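You operate a simulated robot arm through the tools that you are given. There is no shell and no other tool. Be economical: measure what you need, move in short steps, check, and stop when the job is done.

You run a simulated robot arm. Do the job below in one go: nothing can be reset, and whatever is moved stays where it is left.

## Task
Put the hose away: sprayer lever shut, grey sprayer on the shelf, reel wound one turn and pinned.
Fine: pull the red pin up to free the reel, push it down after. Set down upright: grey sprayer.

The check looks at the end state, three seconds after you hand in, the way a careful person would. Anything else that was tipped, shoved, dropped, spilled or broken makes it a failure.

## Robot
A 7-joint arm with a two-finger parallel gripper on a trunk, on a base that drives. Base frame: it is fixed to the floor where the robot stands at the start and does not move with it; the origin is under the middle of the robot, x ahead of it, y to its left, z up. Readings come in m, degrees, newtons and seconds.
With the tool pointing down near the work surface it reaches from about 0.1 to 0.7 m from the robot's upright axis, wherever it stands. Its first joint turns from -166.0 to 166.0 degrees. Places, roughly: hose reel [0.8, 1, 1.4]; nozzle shelf [0.8, -0.1, 1]; pin [0.8, 0.8, 1.3]; sprayer lever [0.5, -0.1, 0.6]. Payload 3.91 kg.
The tool frame sits at the grasp point between the pads (the TCP): z along the fingers, y along the line on which they close. The tips reach 0.03 m beyond it. Largest opening 0.11 m; finger width 0.02, thickness 0.01; the body of the gripper, 0.048 by 0.112 m, starts 0.055 m behind the TCP.
Orientation is that of the tool frame in the base frame, as a unit quaternion [w, x, y, z]. With the fingers straight down and closing along the base's y, the tool's x points along the base's -x, its y along +y and its z along -z.

## Interface
- The arm moves only by the tool arm_command. Its argument "increments" is a list of rows, each a list of 7 numbers: the shift along the tool's x, y, z in m, then the turn, a rotation vector about the tool's x, y, z in degrees, then the closure, from 0 (fully open) to 1 (shut). In form: [[tx, ty, tz, wx, wy, wz, hand], ...]. A call has 1 to 8 rows; each row shifts and turns the commanded pose from where the row before left it, along the tool's axes as they then stand. Rows are played at 5 a second. More than 0.05 m and 8.6 degrees between two rows, or a gripper value outside its range, and nothing of the call is played. A pose out of reach is approached as far as the arm can. The call stops where the force on the tool passes 40 N (or 10 N more than at its start, if that is more) or the arm is blocked; 0.2 s more then pass. Each finger travels about 0.153 m/s and halts on what it meets, pressing with about 20 N; the grip force reading is that of the motor and also rises with nothing between the fingers. The clock runs only during rows and for 0.2 s after the last one: add rows that do not move to give the fingers time. It gives the time, the measured TCP pose, the force on the tool (base axes), the opening and the grip force at its end, in the units of the frame above (readings bear some noise), with the torque about the TCP (base axes, N m) and any sound that the robot's microphone picked up.
- Cameras (640 x 400 px; columns grow to the right, rows downward): "scene" is now at [0.0096, 0.1577, 1.5653]; the picture's right is [0.09, -1.00, 0.00], its down [-0.57, -0.05, -0.82] and it looks along [0.82, 0.07, -0.57] (base axes); focal length 238 px, centre (320, 200). "wrist" rides on the gripper at [0.077, 0.007, -0.115] in the tool frame; the picture's right is [-0.09, 1.00, 0.00], its down [-0.80, -0.07, -0.59] and it looks along [-0.59, -0.05, 0.80] (tool axes); focal length 270 px, centre (320, 200). There is no depth. A picture from a camera that has moved, and an enlarged one, comes with that camera's place and axes in the base frame and with its lens. The place of the scene camera against the robot may be out by one fixed shift of up to 0.025 m in any direction.
- camera(camera): a new picture of that camera. It takes no simulated time.
- lift_body(by): slides the trunk up (or, below 0, down) by that many m; the arm and the scene camera ride with it, the base frame stays. It gives what a move gives, with no picture.
- steer(legs): drives the robot by 1 to 6 legs, each [ahead, turn to the left] in m and degrees, along the robot's own axes; the way and the turn of a leg run together, so that a leg with both is an arc; at most 1.5 m and 180 degrees a leg. The arm and the cameras ride along, it lands a little off, and it stops where it bumps. It gives what a move gives.
- pan_tilt(pan, tilt): turns the head with the scene camera to pan (to the left, within 155 degrees either way) and tilt (down, from -29 to 69), counted from straight ahead of the robot. It gives what a move gives.
- enlarge(camera, box): a new picture of the part [left, top, right, bottom] of that camera's present view, enlarged. It takes no simulated time.
- hand_in(): hands the job in; it is judged then, once.

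Go step by step. Nothing tells you exact positions but the pictures and the camera data: compare them with the known pose of the tool, close in by small moves and look again before you grip or let go. The budget is 120 turns and 82 pictures, counting those below and the enlarged ones. Unless the task says otherwise, let go and move clear before handing in, and close with one line.

The tools are called after "Request:" as name(argument=value, ...) on one line, values as JSON. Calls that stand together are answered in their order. arm_command: Moves the arm, as the interface text tells. Its arguments: {"type":"object","properties":{"increments":{"type":"array"}},"required":["increments"]} The other tools are called the same way: lift_body (by) slides the trunk up or down; steer (legs) drives the base; pan_tilt (pan, tilt) turns the head that bears the scene camera; camera (camera) takes a picture; enlarge (camera, box) takes an enlarged picture of a part of a camera's view; hand_in () hands the job in.

At the start:

```text
clock: 0.0
ee_pos: [0.3762, 0.1682, 1.4292]
tool_rot: [0.002, 0.0, 1.0, 0.001]
ft_force: [0.5, 0.2, 0.2]
ft_torque: [0.03, -0.02, 0.0]
gripper_width: 0.11
gripper_force: 0.1
trunk travel left (down, up): [-0.516, 0.094]
robot x, y, heading: [0.0028, 0.0021, -0.0]
head pan, tilt: [5.2, 34.7]
```

scene: 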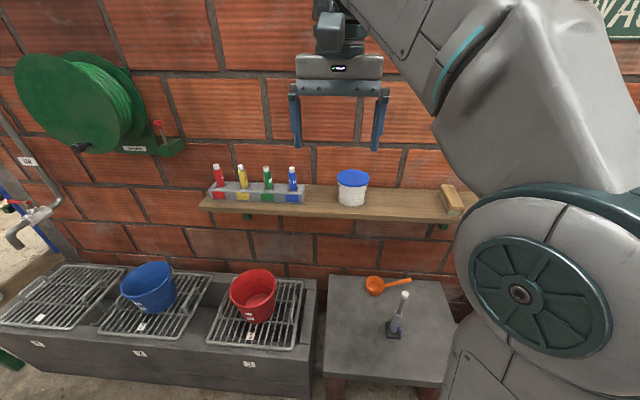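
wrist: 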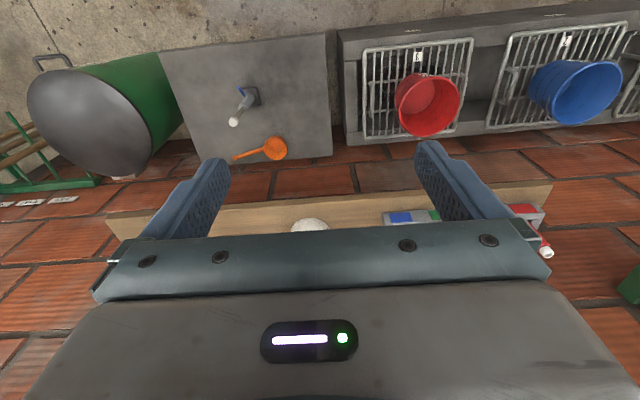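

I see the reel with a red pin at upper left, a shelf in the middle, and a grey sprayer on the grey table at lower right. I'll look closer at each.

Request:
enlarge(camera="scene", box=[350, 260, 450, 360])

Request:
enlarge(camera="scene", box=[0, 40, 200, 165])

Request:
enlarge(camera="scene", box=[190, 140, 480, 250])

```text
4.00 times, centred on (400, 310) of scene
camera zoom: at [0.0096, 0.1577, 1.5653], right [0.09, -1.0, 0.0], down [-0.57, -0.05, -0.82], along [0.82, 0.07, -0.57], focal length 950 px, centre (0, -240)
```

zoom: 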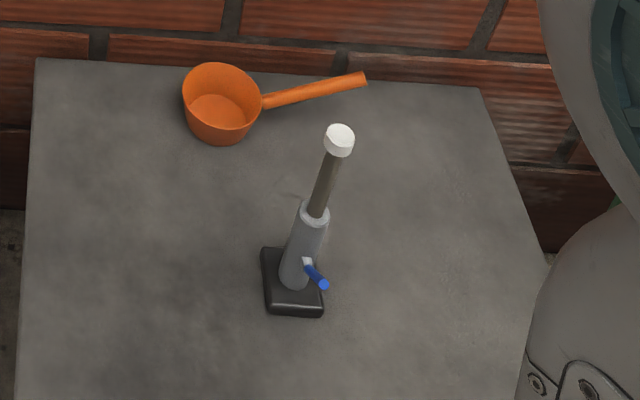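

```text
3.20 times, centred on (100, 102) of scene
camera zoom: at [0.0096, 0.1577, 1.5653], right [0.09, -1.0, 0.0], down [-0.57, -0.05, -0.82], along [0.82, 0.07, -0.57], focal length 760 px, centre (1024, 512)
```

zoom: 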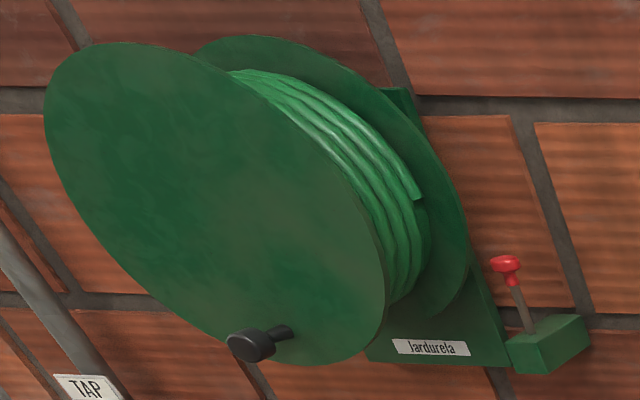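

```text
2.21 times, centred on (335, 195) of scene
camera zoom: at [0.0096, 0.1577, 1.5653], right [0.09, -1.0, 0.0], down [-0.57, -0.05, -0.82], along [0.82, 0.07, -0.57], focal length 524 px, centre (287, 211)
```

zoom: 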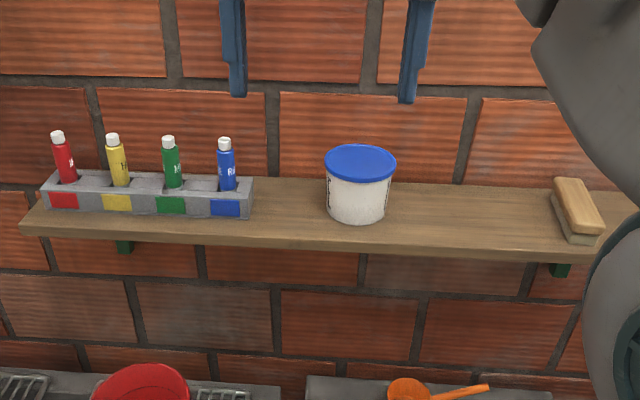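

I'll zoom in harder on the lever, crank, pin and labels.

Request:
enlarge(camera="scene", box=[384, 312, 416, 344])

Request:
enlarge(camera="scene", box=[60, 110, 190, 165])

Request:
enlarge(camera="wrist", box=[215, 70, 275, 130])

```text
12.50 times, centred on (400, 328) of scene
camera zoom: at [0.0096, 0.1577, 1.5653], right [0.09, -1.0, 0.0], down [-0.57, -0.05, -0.82], along [0.82, 0.07, -0.57], focal length 2968 px, centre (-680, -1400)
```

zoom: 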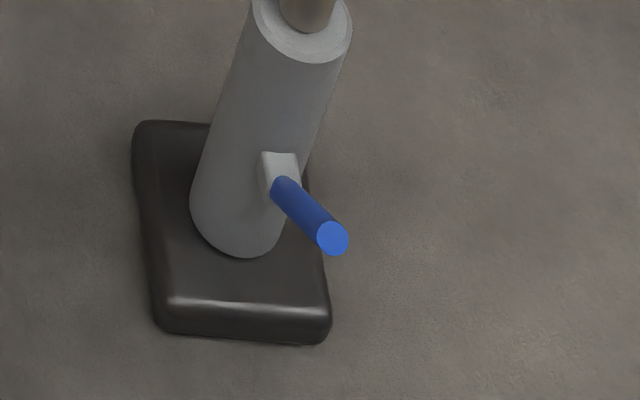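

```text
4.92 times, centred on (125, 138) of scene
camera zoom: at [0.0096, 0.1577, 1.5653], right [0.09, -1.0, 0.0], down [-0.57, -0.05, -0.82], along [0.82, 0.07, -0.57], focal length 1169 px, centre (1280, 508)
```

zoom: 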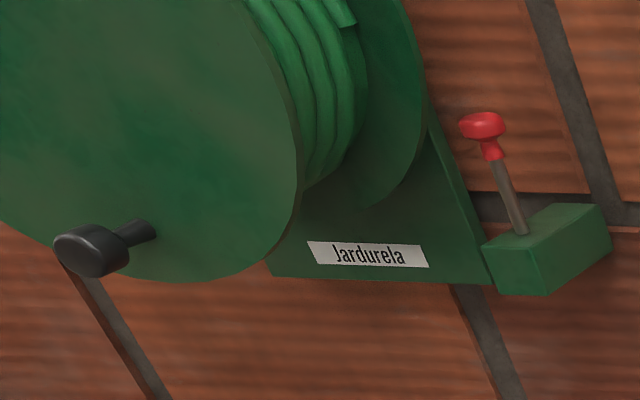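

```text
6.67 times, centred on (245, 100) of wrist
camera zoom: at [0.3001, 0.1747, 1.542], right [0.09, 1.0, 0.0], down [0.8, -0.07, 0.6], along [0.59, -0.05, -0.8], focal length 1802 px, centre (820, 867)
```

zoom: 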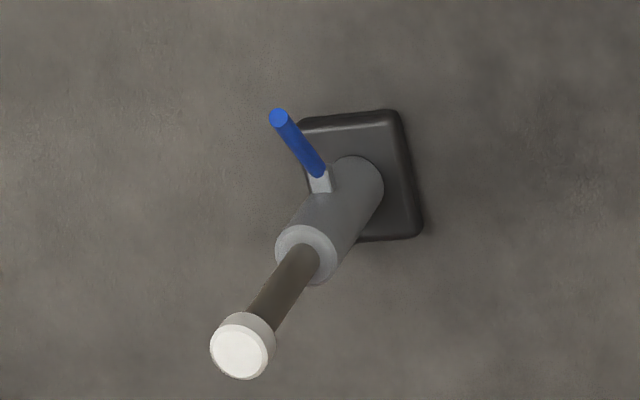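

The sprayer stands upright near (0.565, -0.11), its blue lever pointing at me and about 50° up. I'll yaw the gripper so it closes along x and bring it lower, for a close look at the lever.

Request:
arm_command(increments=[[0, 0, 0.04, 0, 0, -8.2, 0], [0, 0, 0.04, 0, 0, -8.2, 0], [0, 0, 0.04, 0, 0, -8.2, 0], [0, 0, 0.04, 0, 0, -8.2, 0], [0, 0, 0.04, 0, 0, -8.2, 0], [0, 0, 0.04, 0, 0, -8.2, 0], [0, 0, 0.04, 0, 0, -8.2, 0], [0, 0, 0.04, 0, 0, -8.2, 0]])

Request:
arm_command(increments=[[0, 0, 0.04, 0, 0, -8.2, 0], [0, 0, 0.04, 0, 0, -8.2, 0], [0, 0, 0.04, 0, 0, -8, 0], [0, 0, 0.0, 0, 8, 0, 0], [0, 0, 0.0, 0, 8, 0, 0], [0, 0, 0, 0, 8, 0, 0], [0, 0, 0.0, 0, 8, 0, 0], [0, 0, 0.0, 0, 8, 0, 0]])

Request:
camera(camera="wrist")

Request:
camera(camera="scene")

```text
clock: 1.8
ee_pos: [0.3777, 0.1706, 1.1075]
tool_rot: [0.001, -0.544, 0.839, 0.0]
ft_force: [0.3, -0.3, 0.0]
ft_torque: [-0.01, -0.02, 0.02]
gripper_width: 0.11
gripper_force: 0.0
trunk travel left (down, up): [-0.516, 0.094]
robot x, y, heading: [0.0003, -0.0016, 0.0]
head pan, tilt: [5.2, 34.7]
```

```text
clock: 3.6
ee_pos: [0.3785, 0.1695, 0.9888]
tool_rot: [0.241, 0.665, -0.664, 0.244]
ft_force: [-0.3, -0.3, -0.1]
ft_torque: [-0.02, 0.01, 0.04]
gripper_width: 0.11
gripper_force: 0.1
trunk travel left (down, up): [-0.516, 0.094]
robot x, y, heading: [-0.0001, 0.0003, 0.1]
head pan, tilt: [5.2, 34.7]
```

```text
73 pictures are left
camera wrist: at [0.3715, 0.1841, 1.1257], right [-1.0, 0.07, -0.06], down [0.07, 1.0, -0.06], along [0.06, -0.06, -1.0], focal length 270 px, centre (320, 200)
```

wrist: 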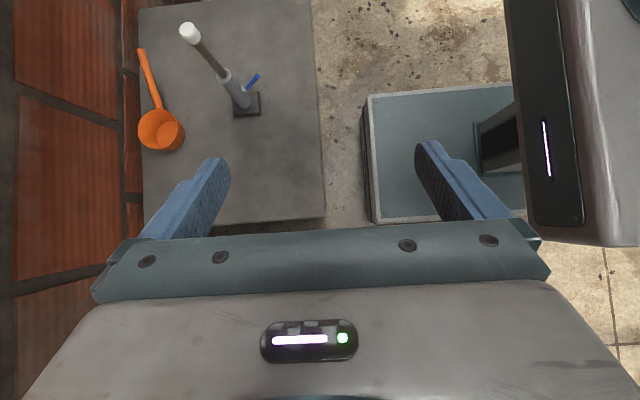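

```text
72 pictures are left
camera scene: at [0.0098, 0.1582, 1.5653], right [0.09, -1.0, 0.0], down [-0.57, -0.05, -0.82], along [0.82, 0.07, -0.57], focal length 238 px, centre (320, 200)
```

scene: 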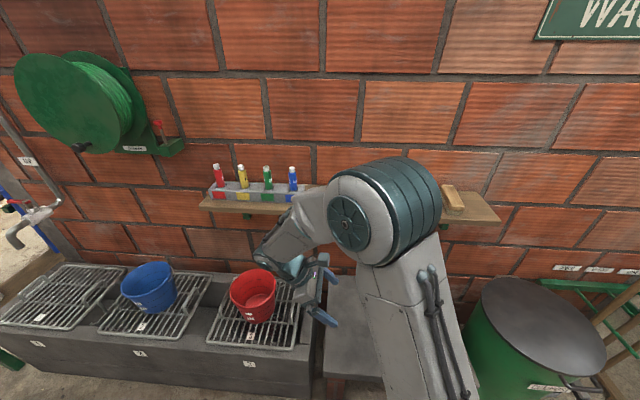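

The red bucket is well to the left, so the space left of the sprayer is free. I'll bring the hand down there for a side view of the lever.

Request:
arm_command(increments=[[-0.019, -0.023, 0.038, 0, 0, 0, 0], [-0.019, -0.023, 0.038, 0, 0, 0, 0], [-0.019, -0.023, 0.038, 0, 0, 0, 0], [-0.019, -0.023, 0.038, 0, 0, 0, 0], [-0.019, -0.023, 0.038, 0, 0, 0, 0], [-0.019, -0.023, 0.038, 0, 0, 0, 0], [-0.019, -0.023, 0.038, 0, 0, 0, 0]])

Request:
arm_command(increments=[[0, 0, 0, 0, 8, 0, 0], [0, 0, 0, 0, 8, 0, 0], [0, 0, 0, 0, 8, 0, 0], [0, 0, 0, 0, 8, 0, 0]])

Request:
camera(camera="wrist")

Request:
camera(camera="scene")

```text
clock: 5.2
ee_pos: [0.5395, 0.1007, 0.7002]
tool_rot: [0.241, 0.665, -0.664, 0.243]
ft_force: [-0.2, -0.6, 0.5]
ft_torque: [0.01, 0.01, -0.04]
gripper_width: 0.11
gripper_force: 0.1
trunk travel left (down, up): [-0.516, 0.094]
robot x, y, heading: [-0.0029, 0.0024, -0.0]
head pan, tilt: [5.2, 34.7]
```

```text
clock: 6.2
ee_pos: [0.5399, 0.1008, 0.6987]
tool_rot: [-0.414, -0.572, 0.572, -0.417]
ft_force: [0.2, 0.0, -0.1]
ft_torque: [-0.02, 0.02, 0.03]
gripper_width: 0.1097
gripper_force: 0.0
trunk travel left (down, up): [-0.516, 0.094]
robot x, y, heading: [0.0009, 0.0056, 0.1]
head pan, tilt: [5.2, 34.7]
```

```text
71 pictures are left
camera wrist: at [0.5333, 0.186, 0.8076], right [-1.0, 0.03, -0.09], down [0.07, 0.81, -0.58], along [0.06, -0.58, -0.81], focal length 270 px, centre (320, 200)
```

wrist: 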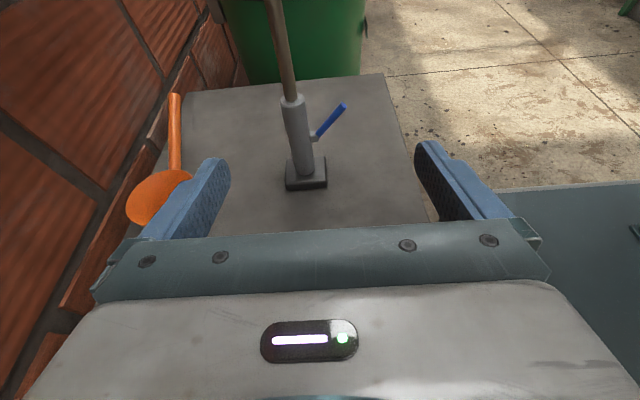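

```text
70 pictures are left
camera scene: at [0.0097, 0.158, 1.5653], right [0.09, -1.0, 0.0], down [-0.57, -0.05, -0.82], along [0.82, 0.07, -0.57], focal length 238 px, centre (320, 200)
```

scene: 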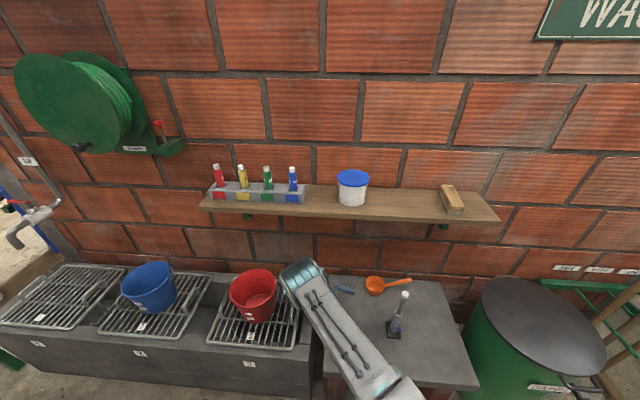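

Request:
enlarge(camera="wrist", box=[270, 80, 366, 200])

Request:
enlarge(camera="scene", box=[220, 240, 380, 340])

```text
3.33 times, centred on (318, 140) of wrist
camera zoom: at [0.5333, 0.186, 0.8076], right [-1.0, 0.03, -0.09], down [0.07, 0.81, -0.58], along [0.06, -0.58, -0.81], focal length 901 px, centre (327, 400)
```

zoom: 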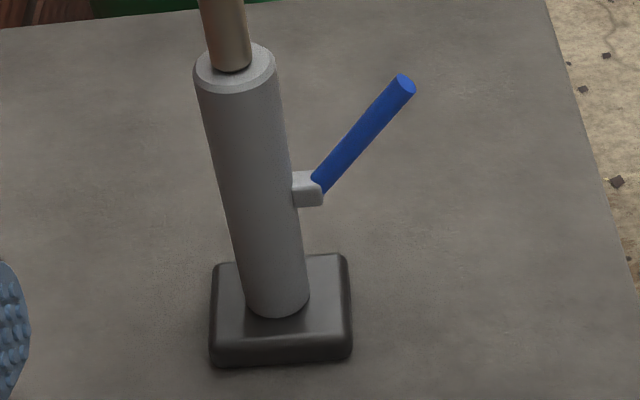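

```text
4.00 times, centred on (300, 290) of scene
camera zoom: at [0.0097, 0.158, 1.5653], right [0.09, -1.0, 0.0], down [-0.57, -0.05, -0.82], along [0.82, 0.07, -0.57], focal length 950 px, centre (400, -160)
```

zoom: 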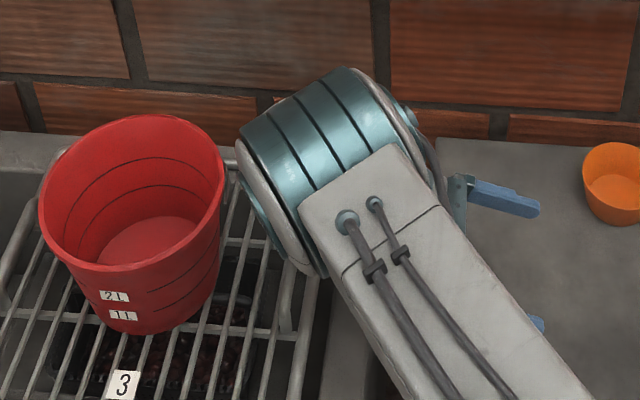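

The lever hinges on a boss at mid-body and stands about 45° out from it. I'll straddle body and lever with the fingers so I can test it by a gentle squeeze without tipping the sprayer; I approach first and look.

Request:
arm_command(increments=[[-0.0065, -0.0055, 0.044, 0, 0, 0, 0], [-0.0065, -0.0055, 0.044, 0, 0, 0, 0], [-0.0065, -0.0055, 0.044, 0, 0, 0, 0], [-0.03, 0, 0.01, 0, 0, 0, 0], [-0.03, 0, 0.01, 0, 0, 0, 0]])

Request:
camera(camera="wrist")

Request:
enlarge(camera="scene", box=[280, 250, 440, 350])

```text
clock: 7.4
ee_pos: [0.5561, -0.0173, 0.5745]
tool_rot: [-0.414, -0.572, 0.573, -0.416]
ft_force: [0.7, -1.3, 0.8]
ft_torque: [0.01, -0.02, -0.04]
gripper_width: 0.1099
gripper_force: 0.1
trunk travel left (down, up): [-0.516, 0.094]
robot x, y, heading: [-0.0013, 0.006, 0.1]
head pan, tilt: [5.2, 34.7]
```

```text
67 pictures are left
camera wrist: at [0.55, 0.0688, 0.683], right [-1.0, 0.03, -0.09], down [0.07, 0.81, -0.58], along [0.06, -0.58, -0.81], focal length 270 px, centre (320, 200)
```

wrist: 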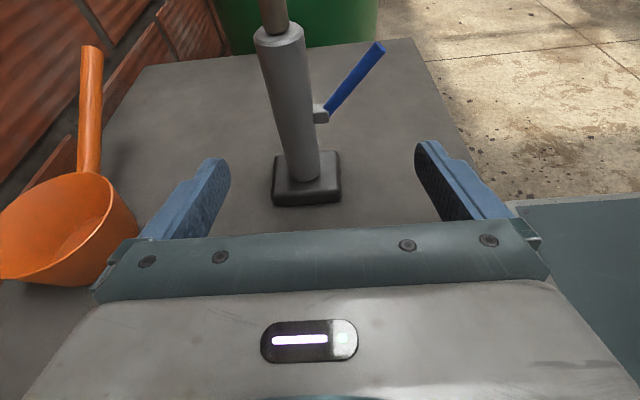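

```text
4.00 times, centred on (360, 300) of scene
camera zoom: at [0.0097, 0.1579, 1.5654], right [0.09, -1.0, 0.0], down [-0.57, -0.05, -0.82], along [0.82, 0.07, -0.57], focal length 950 px, centre (160, -200)
```

zoom: 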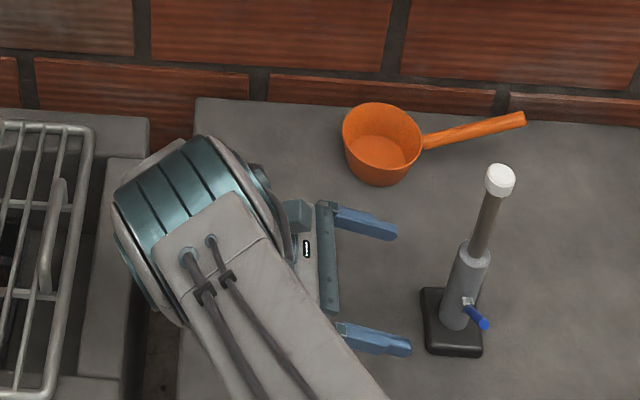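

Triangulation puts the lever tip near (0.515, -0.107, 0.599) and the body axis near (0.581, -0.123). I'll slide in so the fingers straddle them.

Request:
arm_command(increments=[[0.0122, 0, 0.0311, 0, 0, 0, 0], [0.0122, 0, 0.0311, 0, 0, 0, 0], [0.0122, 0, 0.0311, 0, 0, 0, 0]])

Request:
camera(camera="wrist")

Request:
enlarge(camera="scene", box=[340, 270, 440, 350])

```text
clock: 8.2
ee_pos: [0.5587, -0.1188, 0.5806]
tool_rot: [-0.414, -0.572, 0.573, -0.416]
ft_force: [-0.2, 0.3, -0.4]
ft_torque: [-0.01, -0.01, -0.02]
gripper_width: 0.1102
gripper_force: 0.1
trunk travel left (down, up): [-0.516, 0.094]
robot x, y, heading: [-0.0, 0.0047, -0.3]
head pan, tilt: [5.2, 34.7]
```

```text
65 pictures are left
camera wrist: at [0.5523, -0.0336, 0.6892], right [-1.0, 0.03, -0.09], down [0.07, 0.81, -0.58], along [0.05, -0.58, -0.81], focal length 270 px, centre (320, 200)
```

wrist: 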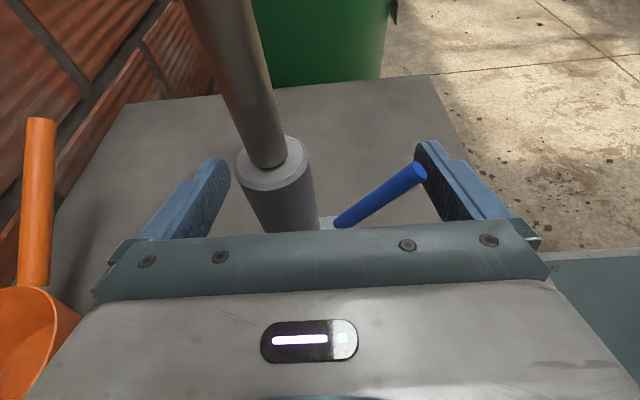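

```text
5.00 times, centred on (390, 310) of scene
camera zoom: at [0.0097, 0.1576, 1.5653], right [0.09, -1.0, 0.0], down [-0.57, -0.05, -0.82], along [0.82, 0.07, -0.57], focal length 1187 px, centre (-30, -350)
```

zoom: 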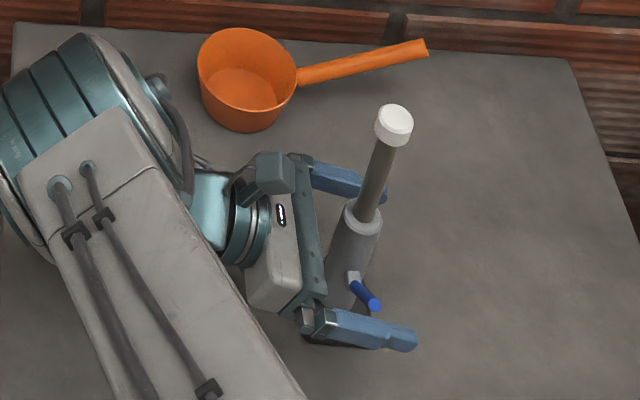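

The fingers straddle lever and body. I'll squeeze gently in small steps and watch for contact.

Request:
arm_command(increments=[[0, 0, 0, 0, 0, 0, 0.15], [0, 0, 0, 0, 0, 0, 0.25], [0, 0, 0, 0, 0, 0, 0.33], [0, 0, 0, 0, 0, 0, 0.33]])

Request:
enlarge(camera="wrist", box=[140, 100, 500, 260])

```text
clock: 9.2
ee_pos: [0.5594, -0.1186, 0.5808]
tool_rot: [-0.414, -0.572, 0.573, -0.416]
ft_force: [0.8, 0.3, 0.6]
ft_torque: [0.0, -0.01, 0.01]
gripper_width: 0.0737
gripper_force: 0.0
trunk travel left (down, up): [-0.516, 0.094]
robot x, y, heading: [-0.0044, 0.0052, -0.2]
head pan, tilt: [5.2, 34.7]
```

```text
1.78 times, centred on (320, 180) of wrist
camera zoom: at [0.5524, -0.0331, 0.6893], right [-1.0, 0.03, -0.09], down [0.07, 0.81, -0.58], along [0.06, -0.58, -0.81], focal length 480 px, centre (320, 236)
```

zoom: 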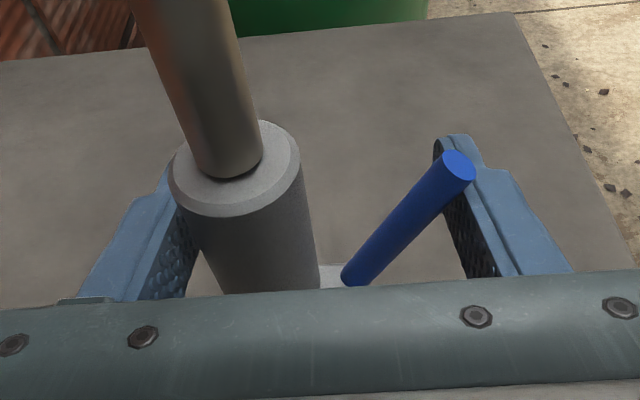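

Request:
arm_command(increments=[[0, -0.003, 0, 0, 0, 0, 0.38], [0, -0.003, 0, 0, 0, 0, 0.43], [0, -0.003, 0, 0, 0, 0, 0.48], [0, 0, 0, 0, 0, 0, 0.48]])

Request:
enlarge(camera="wrist", box=[140, 100, 500, 260])

```text
clock: 10.2
ee_pos: [0.5659, -0.1202, 0.582]
tool_rot: [-0.414, -0.572, 0.572, -0.417]
ft_force: [0.2, -0.4, 0.4]
ft_torque: [0.02, 0.0, 0.02]
gripper_width: 0.057
gripper_force: 0.0
trunk travel left (down, up): [-0.516, 0.094]
robot x, y, heading: [-0.0028, 0.0017, 0.1]
head pan, tilt: [5.2, 34.7]
```

```text
1.78 times, centred on (320, 180) of wrist
camera zoom: at [0.5605, -0.0343, 0.6906], right [-1.0, 0.03, -0.09], down [0.07, 0.81, -0.58], along [0.06, -0.58, -0.81], focal length 480 px, centre (320, 236)
```

zoom: 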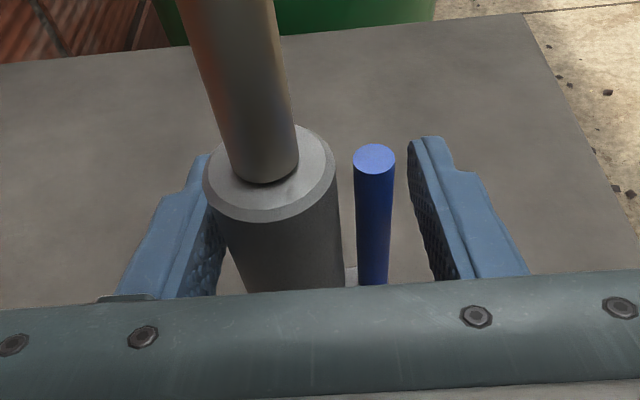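

The lever has swung up and now lies along the body, clear of the finger, so it went over to its other stop. I'll open, back out and zoom in to check.

Request:
arm_command(increments=[[0, -0.004, 0, 0, 0, 0, 0.2], [0, 0, 0, 0, 0, 0, 0.15], [0, 0, -0.045, 0, 0, 0, 0.15], [0, 0, -0.045, 0, 0, 0, 0.1], [0, 0, -0.045, 0, 0, 0, 0], [0.02, 0.02, -0.03, 0, 0, 0, 0]])

Request:
enlarge(camera="wrist", box=[240, 20, 400, 200])

```text
clock: 11.6
ee_pos: [0.5482, 0.0329, 0.6523]
tool_rot: [-0.414, -0.572, 0.572, -0.417]
ft_force: [-0.9, 0.9, 0.0]
ft_torque: [0.01, 0.0, 0.02]
gripper_width: 0.11
gripper_force: 0.2
trunk travel left (down, up): [-0.516, 0.094]
robot x, y, heading: [0.0021, 0.0042, 0.1]
head pan, tilt: [5.2, 34.7]
```

```text
2.22 times, centred on (320, 110) of wrist
camera zoom: at [0.5417, 0.1182, 0.7611], right [-1.0, 0.03, -0.09], down [0.07, 0.81, -0.58], along [0.06, -0.58, -0.81], focal length 601 px, centre (320, 400)
```

zoom: 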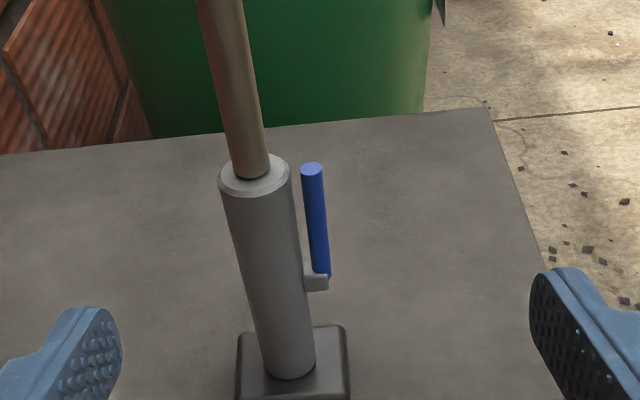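

The lever now lies parallel to the body, so I take it as shut. Next I rise and reorient the hand to point forward and down at 45°, closing along y, to grip the sprayer's upper tube.

Request:
arm_command(increments=[[0.038, 0.02, -0.0124, 0, 0, 0, 0], [0.038, 0.02, -0.0124, 0, 0, 0, 0], [0.038, 0.02, -0.0124, 0, 0, 0, 0], [0.038, 0.02, -0.0124, 0, 0, 0, 0], [0.038, 0.02, -0.0124, 0, 0, 0, 0]])

Request:
arm_command(increments=[[0, 0, 0, -1.427, -5.21, 5.945, 0], [0, 0, 0, -1.427, -5.21, 5.945, 0], [0, 0, 0, -1.427, -5.21, 5.945, 0], [0, 0, 0, -1.427, -5.21, 5.945, 0], [0, 0, 0, -1.427, -5.21, 5.945, 0], [0, 0, 0, -1.427, -5.21, 5.945, 0], [0, 0, 0, -1.427, -5.21, 5.945, 0], [0, 0, 0, -1.427, -5.21, 5.945, 0]])

Request:
arm_command(increments=[[0, 0, 0, -1.427, -5.21, 5.945, 0], [0, 0, 0, -1.427, -5.21, 5.945, 0], [0, 0, 0, -1.427, -5.21, 5.945, 0], [0, 0, 0, -1.427, -5.21, 5.945, 0], [0, 0, 0, -1.427, -5.21, 5.945, 0], [0, 0, 0, -1.427, -5.21, 5.945, 0], [0, 0, 0, -1.427, -5.21, 5.945, 0], [0, 0, 0, -1.427, -5.21, 5.945, 0]])

Request:
arm_command(increments=[[0, 0, 0, -1.427, -5.21, 5.945, 0]])

Request:
camera(camera="wrist")

Request:
camera(camera="scene")

```text
clock: 12.8
ee_pos: [0.4496, 0.0318, 0.8526]
tool_rot: [-0.415, -0.571, 0.573, -0.416]
ft_force: [-0.5, 0.1, 0.4]
ft_torque: [0.03, 0.01, -0.02]
gripper_width: 0.1099
gripper_force: 0.0
trunk travel left (down, up): [-0.516, 0.094]
robot x, y, heading: [-0.0009, 0.0025, -0.0]
head pan, tilt: [5.2, 34.7]
```

```text
clock: 14.6
ee_pos: [0.4482, 0.0299, 0.8521]
tool_rot: [-0.043, -0.362, 0.893, -0.263]
ft_force: [-0.6, 0.2, 0.0]
ft_torque: [0.0, -0.01, -0.02]
gripper_width: 0.1098
gripper_force: 0.0
trunk travel left (down, up): [-0.516, 0.094]
robot x, y, heading: [-0.0047, 0.0055, -0.2]
head pan, tilt: [5.2, 34.7]
```

```text
clock: 16.4
ee_pos: [0.465, 0.0322, 0.8476]
tool_rot: [0.341, -0.042, 0.939, -0.03]
ft_force: [-0.5, -1.0, 1.1]
ft_torque: [0.0, -0.02, -0.01]
gripper_width: 0.11
gripper_force: 0.0
out of reach, approached as far as the arm can: row 7, 8
trunk travel left (down, up): [-0.516, 0.094]
robot x, y, heading: [0.0, 0.0017, 0.0]
head pan, tilt: [5.2, 34.7]
```

```text
clock: 16.8
ee_pos: [0.4736, 0.0345, 0.8463]
tool_rot: [0.383, 0.0, 0.924, 0.002]
ft_force: [0.3, 0.0, 0.3]
ft_torque: [0.0, -0.01, 0.03]
gripper_width: 0.1098
gripper_force: 0.0
out of reach, approached as far as the arm can: row 1
trunk travel left (down, up): [-0.516, 0.094]
robot x, y, heading: [-0.0028, 0.0039, 0.2]
head pan, tilt: [5.2, 34.7]
```

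```text
60 pictures are left
camera wrist: at [0.3399, 0.0414, 0.8712], right [0.06, 1.0, 0.06], down [0.14, -0.07, 0.99], along [0.99, -0.05, -0.15], focal length 270 px, centre (320, 200)
```

wrist: 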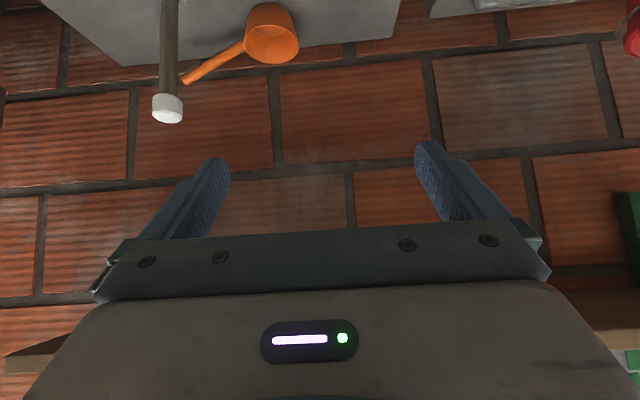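

```text
59 pictures are left
camera scene: at [0.0097, 0.1577, 1.5653], right [0.09, -1.0, 0.0], down [-0.57, -0.05, -0.82], along [0.82, 0.07, -0.57], focal length 238 px, centre (320, 200)
```

scene: 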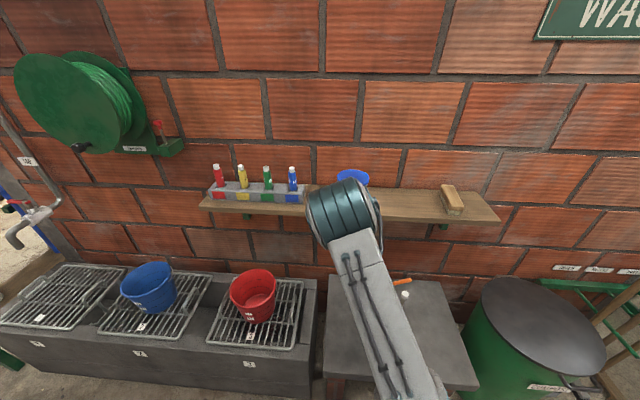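

The cap top sits near z 0.75 and the tube runs from about 0.60 to 0.72. I'll move to a pre-grasp point in line with the tube.

Request:
arm_command(increments=[[0.008, -0.0306, 0.02, 0, 0, 0, 0], [0.008, -0.0306, 0.02, 0, 0, 0, 0], [0.008, -0.0306, 0.02, 0, 0, 0, 0], [0.008, -0.0306, 0.02, 0, 0, 0, 0], [0.008, -0.0306, 0.02, 0, 0, 0, 0]])

Request:
camera(camera="wrist")

```text
clock: 18.0
ee_pos: [0.5208, -0.1211, 0.7454]
tool_rot: [0.384, 0.0, 0.924, 0.001]
ft_force: [0.1, -0.3, -0.2]
ft_torque: [0.02, -0.03, 0.0]
gripper_width: 0.11
gripper_force: 0.0
trunk travel left (down, up): [-0.516, 0.094]
robot x, y, heading: [-0.0028, 0.0033, 0.0]
head pan, tilt: [5.2, 34.7]
```

```text
58 pictures are left
camera wrist: at [0.3851, -0.1134, 0.7713], right [0.06, 1.0, 0.06], down [0.14, -0.07, 0.99], along [0.99, -0.05, -0.15], focal length 270 px, centre (320, 200)
```

wrist: 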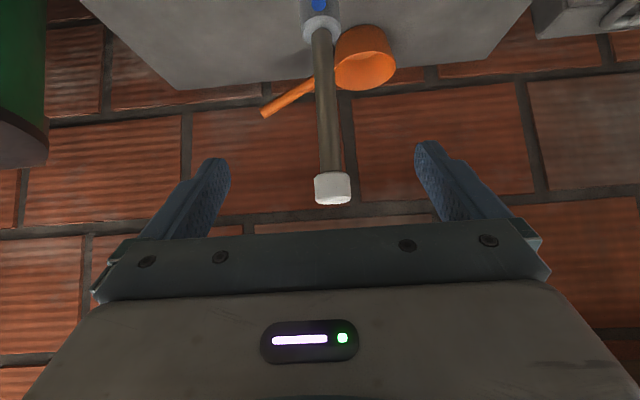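

Request:
arm_command(increments=[[0.021, 0.005, 0, 0, 0, 0, 0], [0, 0, 0.035, 0, 0, 0, 0], [0, 0, 0.035, 0, 0, 0, 0], [0, 0, 0.036, 0, 0, 0, 0]])

Request:
camera(camera="wrist")

Request:
enlarge(camera="scene", box=[340, 250, 450, 350])

```text
clock: 19.0
ee_pos: [0.5783, -0.113, 0.6564]
tool_rot: [0.384, 0.0, 0.923, 0.001]
ft_force: [0.0, 0.5, -0.3]
ft_torque: [-0.01, -0.02, -0.01]
gripper_width: 0.1099
gripper_force: 0.0
trunk travel left (down, up): [-0.516, 0.094]
robot x, y, heading: [-0.0003, -0.0022, 0.0]
head pan, tilt: [5.2, 34.7]
```

```text
57 pictures are left
camera wrist: at [0.4435, -0.1064, 0.6836], right [0.06, 1.0, 0.06], down [0.14, -0.07, 0.99], along [0.99, -0.05, -0.15], focal length 270 px, centre (320, 200)
```

wrist: 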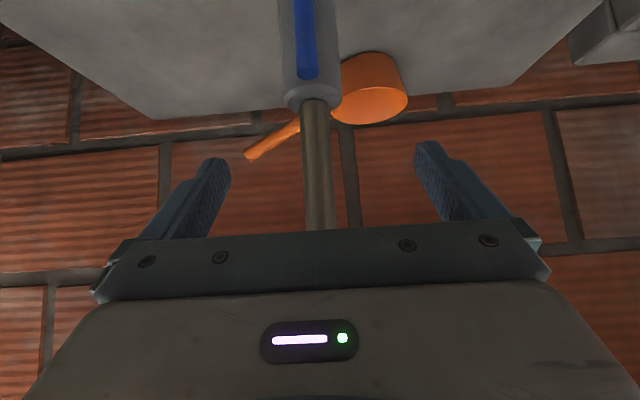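

```text
4.00 times, centred on (395, 300) of scene
camera zoom: at [0.0098, 0.1576, 1.5654], right [0.09, -1.0, 0.0], down [-0.57, -0.05, -0.82], along [0.82, 0.07, -0.57], focal length 950 px, centre (20, -200)
```

zoom: 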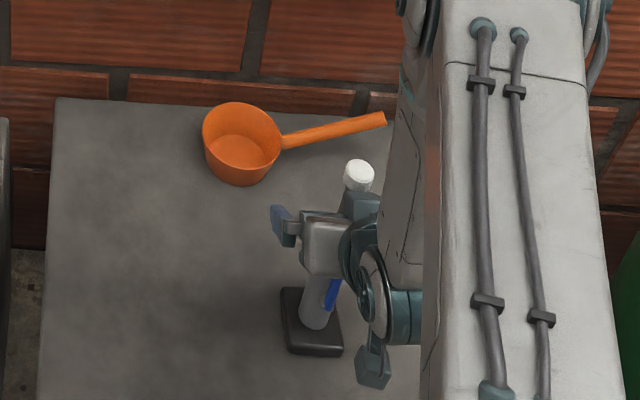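

The tube is centred between the fingers. I'll close slowly.

Request:
arm_command(increments=[[0, 0, 0, 0, 0, 0, 0.4], [0, 0, 0, 0, 0, 0, 0.6], [0, 0, 0, 0, 0, 0, 0.7], [0, 0, 0, 0, 0, 0, 0.78], [0, 0, 0, 0, 0, 0, 0.86], [0, 0, 0, 0, 0, 0, 1], [0, 0, 0, 0, 0, 0, 1]])

Request:
camera(camera="wrist")

```text
clock: 20.6
ee_pos: [0.5776, -0.1146, 0.6577]
tool_rot: [0.383, 0.0, 0.924, 0.001]
ft_force: [0.1, -0.9, 0.5]
ft_torque: [-0.34, -0.08, -0.01]
gripper_width: 0.0155
gripper_force: 19.5
trunk travel left (down, up): [-0.516, 0.094]
robot x, y, heading: [0.0002, 0.003, 0.1]
head pan, tilt: [5.2, 34.7]
```

```text
55 pictures are left
camera wrist: at [0.4434, -0.1069, 0.684], right [0.06, 1.0, 0.06], down [0.14, -0.07, 0.99], along [0.99, -0.05, -0.15], focal length 270 px, centre (320, 200)
```

wrist: 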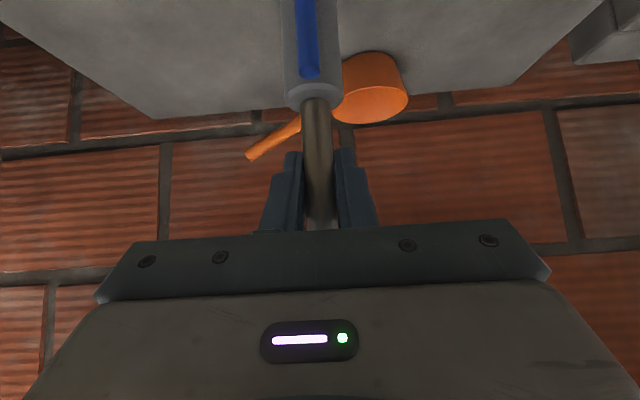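

I have the tube, gripped at 15.5 mm wide. I'll lift a little and check before raising it in front of the shelf.

Request:
arm_command(increments=[[-0.014, 0, -0.014, 0, 0, 0, 1], [-0.028, 0, -0.028, 0, 0, 0, 1], [-0.028, 0, -0.028, 0, 0, 0, 1]])

Request:
enlarge(camera="wrist", box=[200, 0, 440, 240])

Request:
camera(camera="scene")

```text
clock: 21.4
ee_pos: [0.5768, -0.1135, 0.7569]
tool_rot: [0.384, -0.001, 0.924, 0.002]
ft_force: [-0.1, 1.0, -4.2]
ft_torque: [0.14, 0.01, 0.0]
gripper_width: 0.0156
gripper_force: 20.0
trunk travel left (down, up): [-0.516, 0.094]
robot x, y, heading: [-0.0009, 0.004, 0.1]
head pan, tilt: [5.2, 34.7]
```

```text
1.67 times, centred on (320, 120) of wrist
camera zoom: at [0.4427, -0.1063, 0.7832], right [0.06, 1.0, 0.06], down [0.14, -0.07, 0.99], along [0.99, -0.05, -0.15], focal length 450 px, centre (320, 333)
```

zoom: 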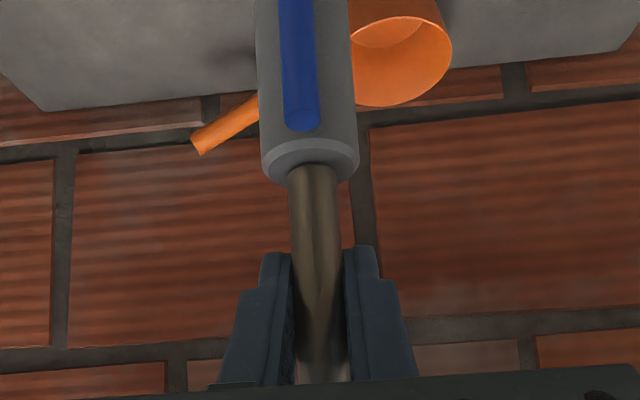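

```text
53 pictures are left
camera scene: at [0.0095, 0.1576, 1.5652], right [0.09, -1.0, 0.0], down [-0.57, -0.05, -0.82], along [0.82, 0.07, -0.57], focal length 238 px, centre (320, 200)
```

scene: 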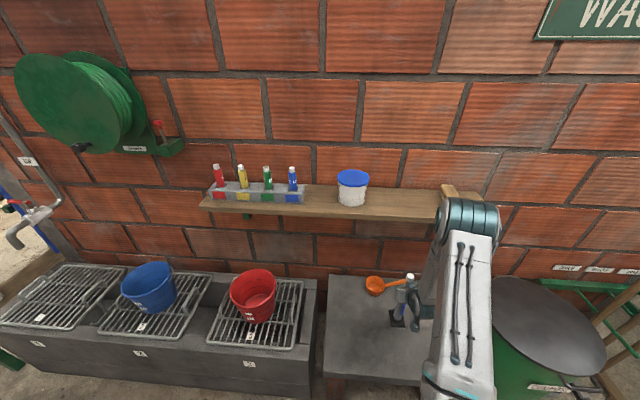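

The sprayer hangs upright and weighs about 4 N. I'll raise it in front of the shelf.

Request:
arm_command(increments=[[-0.025, 0, -0.038, 0, 0, 0, 1], [-0.025, 0, -0.038, 0, 0, 0, 1], [-0.0318, 0, -0.0318, 0, 0, 0, 1], [-0.0318, 0, -0.0318, 0, 0, 0, 1], [-0.0318, 0, -0.0318, 0, 0, 0, 1], [-0.0318, 0, -0.0318, 0, 0, 0, 1], [-0.0318, 0, -0.0318, 0, 0, 0, 1], [-0.0318, 0, -0.0318, 0, 0, 0, 1]])

Request:
arm_command(increments=[[-0.0318, 0, -0.0318, 0, 0, 0, 1], [-0.0318, 0, -0.0318, 0, 0, 0, 1], [-0.0318, 0, -0.0318, 0, 0, 0, 1], [-0.0318, 0, -0.0318, 0, 0, 0, 1]])

Request:
camera(camera="wrist")

Request:
camera(camera="scene")

```text
clock: 23.2
ee_pos: [0.5549, -0.1142, 1.1153]
tool_rot: [0.383, 0.001, 0.924, 0.0]
ft_force: [-1.3, 0.5, -2.6]
ft_torque: [0.14, 0.01, 0.01]
gripper_width: 0.0154
gripper_force: 20.1
trunk travel left (down, up): [-0.516, 0.094]
robot x, y, heading: [0.0025, 0.0029, -0.1]
head pan, tilt: [5.2, 34.7]
```

```text
clock: 24.2
ee_pos: [0.5599, -0.1154, 1.2923]
tool_rot: [0.384, 0.001, 0.923, 0.0]
ft_force: [-0.3, -0.3, -4.0]
ft_torque: [0.11, -0.01, 0.01]
gripper_width: 0.0158
gripper_force: 19.9
trunk travel left (down, up): [-0.516, 0.094]
robot x, y, heading: [-0.0008, 0.0015, 0.2]
head pan, tilt: [5.2, 34.7]
```

```text
52 pictures are left
camera wrist: at [0.4245, -0.1085, 1.3181], right [0.06, 1.0, 0.06], down [0.14, -0.07, 0.99], along [0.99, -0.05, -0.15], focal length 270 px, centre (320, 200)
```

wrist: 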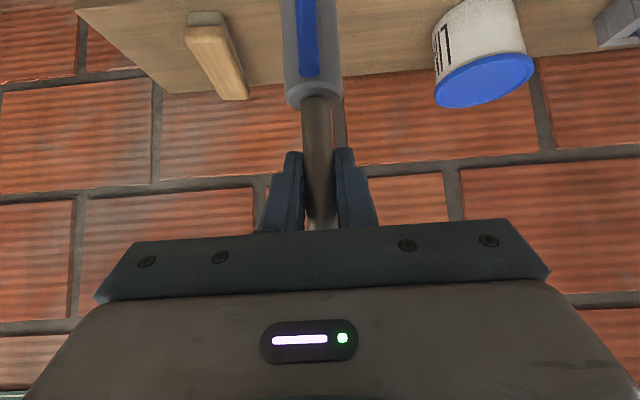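

```text
51 pictures are left
camera scene: at [0.0096, 0.1575, 1.5653], right [0.09, -1.0, 0.0], down [-0.57, -0.05, -0.82], along [0.82, 0.07, -0.57], focal length 238 px, centre (320, 200)
```

scene: 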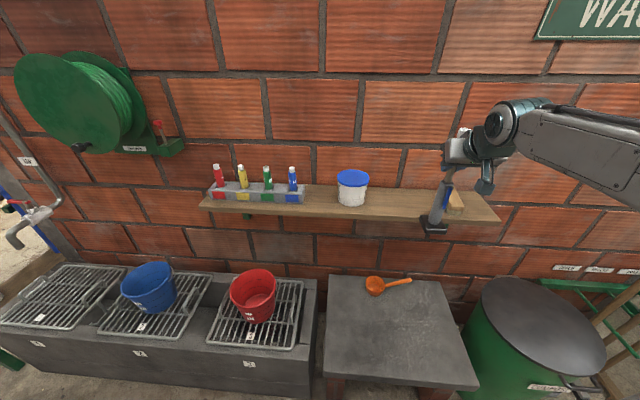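

The shelf's top is near z 1.005, x 0.715–0.92, with free room between the brush (y≈-0.26) and the tub (y≈0.13). I'll move in above it.

Request:
arm_command(increments=[[-0.0224, 0.004, 0.0318, 0, 0, 0, 1], [-0.0224, 0.004, 0.0318, 0, 0, 0, 1], [-0.0224, 0.004, 0.0318, 0, 0, 0, 1], [-0.0224, 0.004, 0.0318, 0, 0, 0, 1], [-0.0224, 0.004, 0.0318, 0, 0, 0, 1], [-0.0224, 0.004, 0.0318, 0, 0, 0, 1]])

Request:
camera(camera="wrist")

Request:
enlarge(camera="scene", box=[320, 100, 520, 250])

```text
clock: 25.6
ee_pos: [0.7903, -0.088, 1.253]
tool_rot: [0.382, 0.0, 0.924, 0.001]
ft_force: [0.5, 0.0, -4.0]
ft_torque: [-0.17, -0.02, -0.01]
gripper_width: 0.0152
gripper_force: 19.8
trunk travel left (down, up): [-0.516, 0.094]
robot x, y, heading: [0.0019, 0.0037, 0.2]
head pan, tilt: [5.2, 34.7]
```

```text
50 pictures are left
camera wrist: at [0.6554, -0.0817, 1.2787], right [0.06, 1.0, 0.06], down [0.15, -0.07, 0.99], along [0.99, -0.05, -0.15], focal length 270 px, centre (320, 200)
```

wrist: 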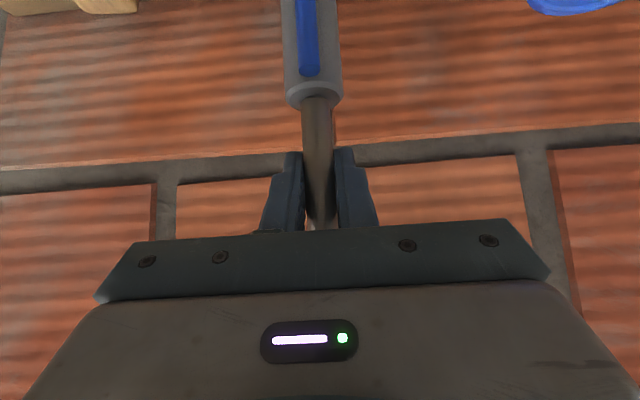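

```text
2.67 times, centred on (420, 175) of scene
camera zoom: at [0.0116, 0.1579, 1.5652], right [0.09, -1.0, 0.0], down [-0.57, -0.05, -0.82], along [0.82, 0.07, -0.57], focal length 633 px, centre (53, 267)
```

zoom: 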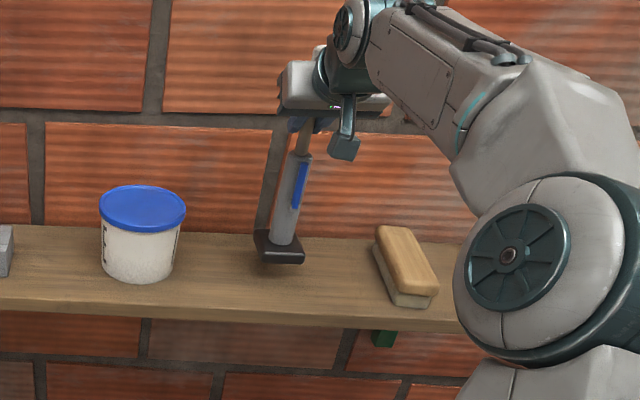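

It hangs centred over the shelf between tub and brush. I'll lower in small steps, watching the force.

Request:
arm_command(increments=[[0.00707, 0, 0.00707, 0, 0, 0, 1], [0.00707, 0, 0.00707, 0, 0, 0, 1], [0.00707, 0, 0.00707, 0, 0, 0, 1], [0.0035, 0, 0.0035, 0, 0, 0, 1]])

Request:
enlarge(camera="scene", box=[380, 150, 450, 210])

```text
clock: 26.6
ee_pos: [0.7896, -0.0915, 1.2197]
tool_rot: [0.384, 0.0, 0.923, 0.0]
ft_force: [-0.2, 0.9, -2.2]
ft_torque: [0.13, -0.04, 0.04]
gripper_width: 0.0155
gripper_force: 20.2
trunk travel left (down, up): [-0.516, 0.094]
robot x, y, heading: [-0.0022, 0.0021, 0.0]
head pan, tilt: [5.2, 34.7]
```

```text
6.67 times, centred on (415, 180) of scene
camera zoom: at [0.01, 0.1576, 1.5653], right [0.09, -1.0, 0.0], down [-0.57, -0.05, -0.82], along [0.82, 0.07, -0.57], focal length 1583 px, centre (-313, 333)
```

zoom: 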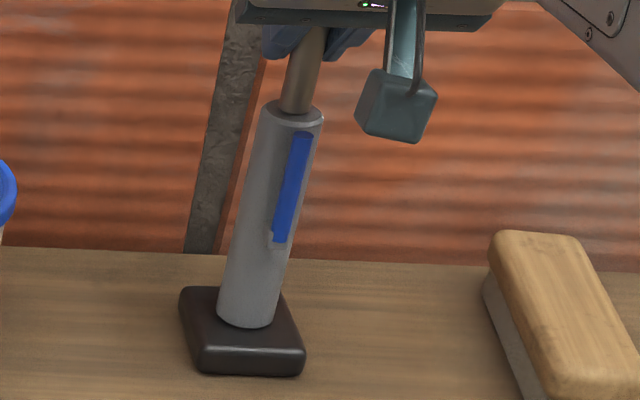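

Request:
arm_command(increments=[[0.0028, 0, 0.0028, 0, 0, 0, 1], [0, 0, 0, 0, 0, 0, 1]])

Request:
arm_command(increments=[[0.0028, 0, 0.0028, 0, 0, 0, 1], [0, 0, 0, 0, 0, 0, 1]])

Request:
arm_command(increments=[[0.0028, 0, 0.0028, 0, 0, 0, 1], [0, 0, 0, 0, 0, 0, 1]])

```text
clock: 27.2
ee_pos: [0.7877, -0.0912, 1.2186]
tool_rot: [0.387, 0.001, 0.922, 0.0]
ft_force: [2.8, -0.7, 11.5]
ft_torque: [-0.3, -0.52, 0.0]
gripper_width: 0.0156
gripper_force: 19.3
trunk travel left (down, up): [-0.516, 0.094]
robot x, y, heading: [-0.0028, 0.003, -0.0]
head pan, tilt: [5.2, 34.7]
```

```text
clock: 27.8
ee_pos: [0.7871, -0.091, 1.2143]
tool_rot: [0.386, 0.001, 0.923, 0.0]
ft_force: [0.1, 0.0, 18.7]
ft_torque: [-0.33, -0.12, 0.02]
gripper_width: 0.016
gripper_force: 19.4
trunk travel left (down, up): [-0.516, 0.094]
robot x, y, heading: [-0.0013, -0.0003, 0.2]
head pan, tilt: [5.2, 34.7]
```

```text
clock: 28.4
ee_pos: [0.786, -0.091, 1.2089]
tool_rot: [0.385, 0.0, 0.923, 0.0]
ft_force: [0.4, -0.4, 17.5]
ft_torque: [-0.29, 0.0, -0.04]
gripper_width: 0.0158
gripper_force: 19.5
trunk travel left (down, up): [-0.516, 0.094]
robot x, y, heading: [-0.0021, 0.0009, -0.0]
head pan, tilt: [5.2, 34.7]
```

It's on the shelf and the tube is slipping through the grip. I'll ease up slightly, check upright, then release.

Request:
arm_command(increments=[[-0.0014, 0, -0.0014, 0, 0, 0, 1], [0, 0, 0, 0, 0, 0, 0.84], [0, 0, 0, 0, 0, 0, 0.78], [0, 0, 0, 0, 0, 0, 0.6], [0, 0, 0, 0, 0, 0, 0.4], [0, 0, 0, 0, 0, 0, 0.2], [0, 0, 0, 0, 0, 0, 0.2]])

Request:
enlarge(camera="scene", box=[370, 130, 470, 220])

Request:
camera(camera="wrist")

```text
clock: 30.0
ee_pos: [0.7877, -0.0918, 1.2085]
tool_rot: [0.384, 0.001, 0.923, 0.0]
ft_force: [0.2, -0.1, -0.1]
ft_torque: [0.01, 0.02, 0.0]
gripper_width: 0.088
gripper_force: 0.1
trunk travel left (down, up): [-0.516, 0.094]
robot x, y, heading: [0.0003, 0.0024, 0.1]
head pan, tilt: [5.2, 34.7]
```

```text
4.44 times, centred on (420, 175) of scene
camera zoom: at [0.0096, 0.1576, 1.5653], right [0.09, -1.0, 0.0], down [-0.57, -0.05, -0.82], along [0.82, 0.07, -0.57], focal length 1056 px, centre (-124, 311)
```

zoom: 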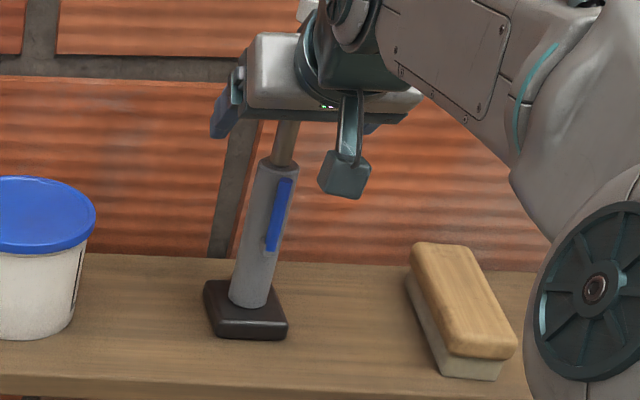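

```text
46 pictures are left
camera wrist: at [0.6542, -0.084, 1.2354], right [0.06, 1.0, 0.06], down [0.14, -0.07, 0.99], along [0.99, -0.05, -0.15], focal length 270 px, centre (320, 200)
```

wrist: 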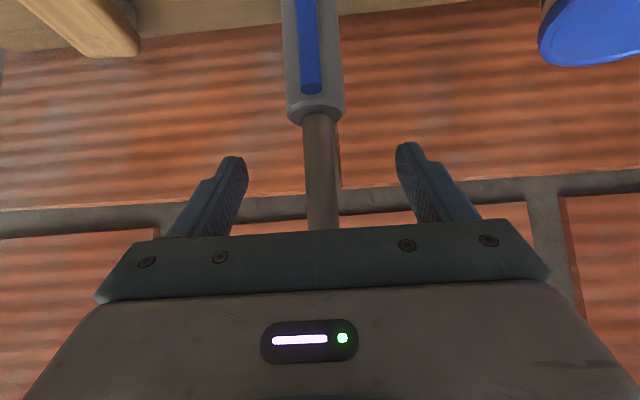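

The sprayer stands upright on the shelf with its lever shut. I'll back the hand off and tuck it in before driving left to the reel.

Request:
arm_command(increments=[[0, 0, -0.045, 0, 0, 0, 0.2], [0, 0, -0.045, 0, 0, 0, 0.1], [0, 0, -0.045, 0, 0, 0, 0], [0, 0, -0.045, 0, 0, 0, 0], [0.015, 0.01, -0.045, 0, 0, 0, 0], [0.034, 0.01, -0.034, 0, 0, 0, 0], [0.034, 0.01, -0.034, 0, 0, 0, 0], [0.034, 0.01, -0.034, 0, 0, 0, 0]])

Request:
camera(camera="scene")

```text
clock: 31.8
ee_pos: [0.4721, -0.0499, 1.3605]
tool_rot: [0.385, 0.0, 0.923, 0.001]
ft_force: [0.0, 0.0, 0.2]
ft_torque: [-0.03, -0.01, 0.02]
gripper_width: 0.1099
gripper_force: 0.0
trunk travel left (down, up): [-0.516, 0.094]
robot x, y, heading: [-0.0009, 0.0069, 0.1]
head pan, tilt: [5.2, 34.7]
```

```text
45 pictures are left
camera scene: at [0.0081, 0.1579, 1.5653], right [0.09, -1.0, 0.0], down [-0.57, -0.05, -0.82], along [0.82, 0.07, -0.57], focal length 238 px, centre (320, 200)
```

scene: 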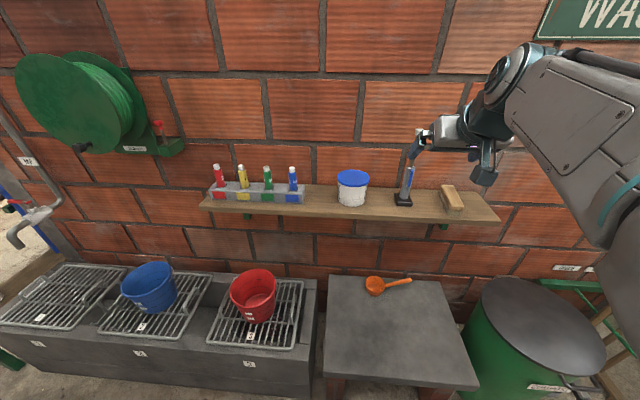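

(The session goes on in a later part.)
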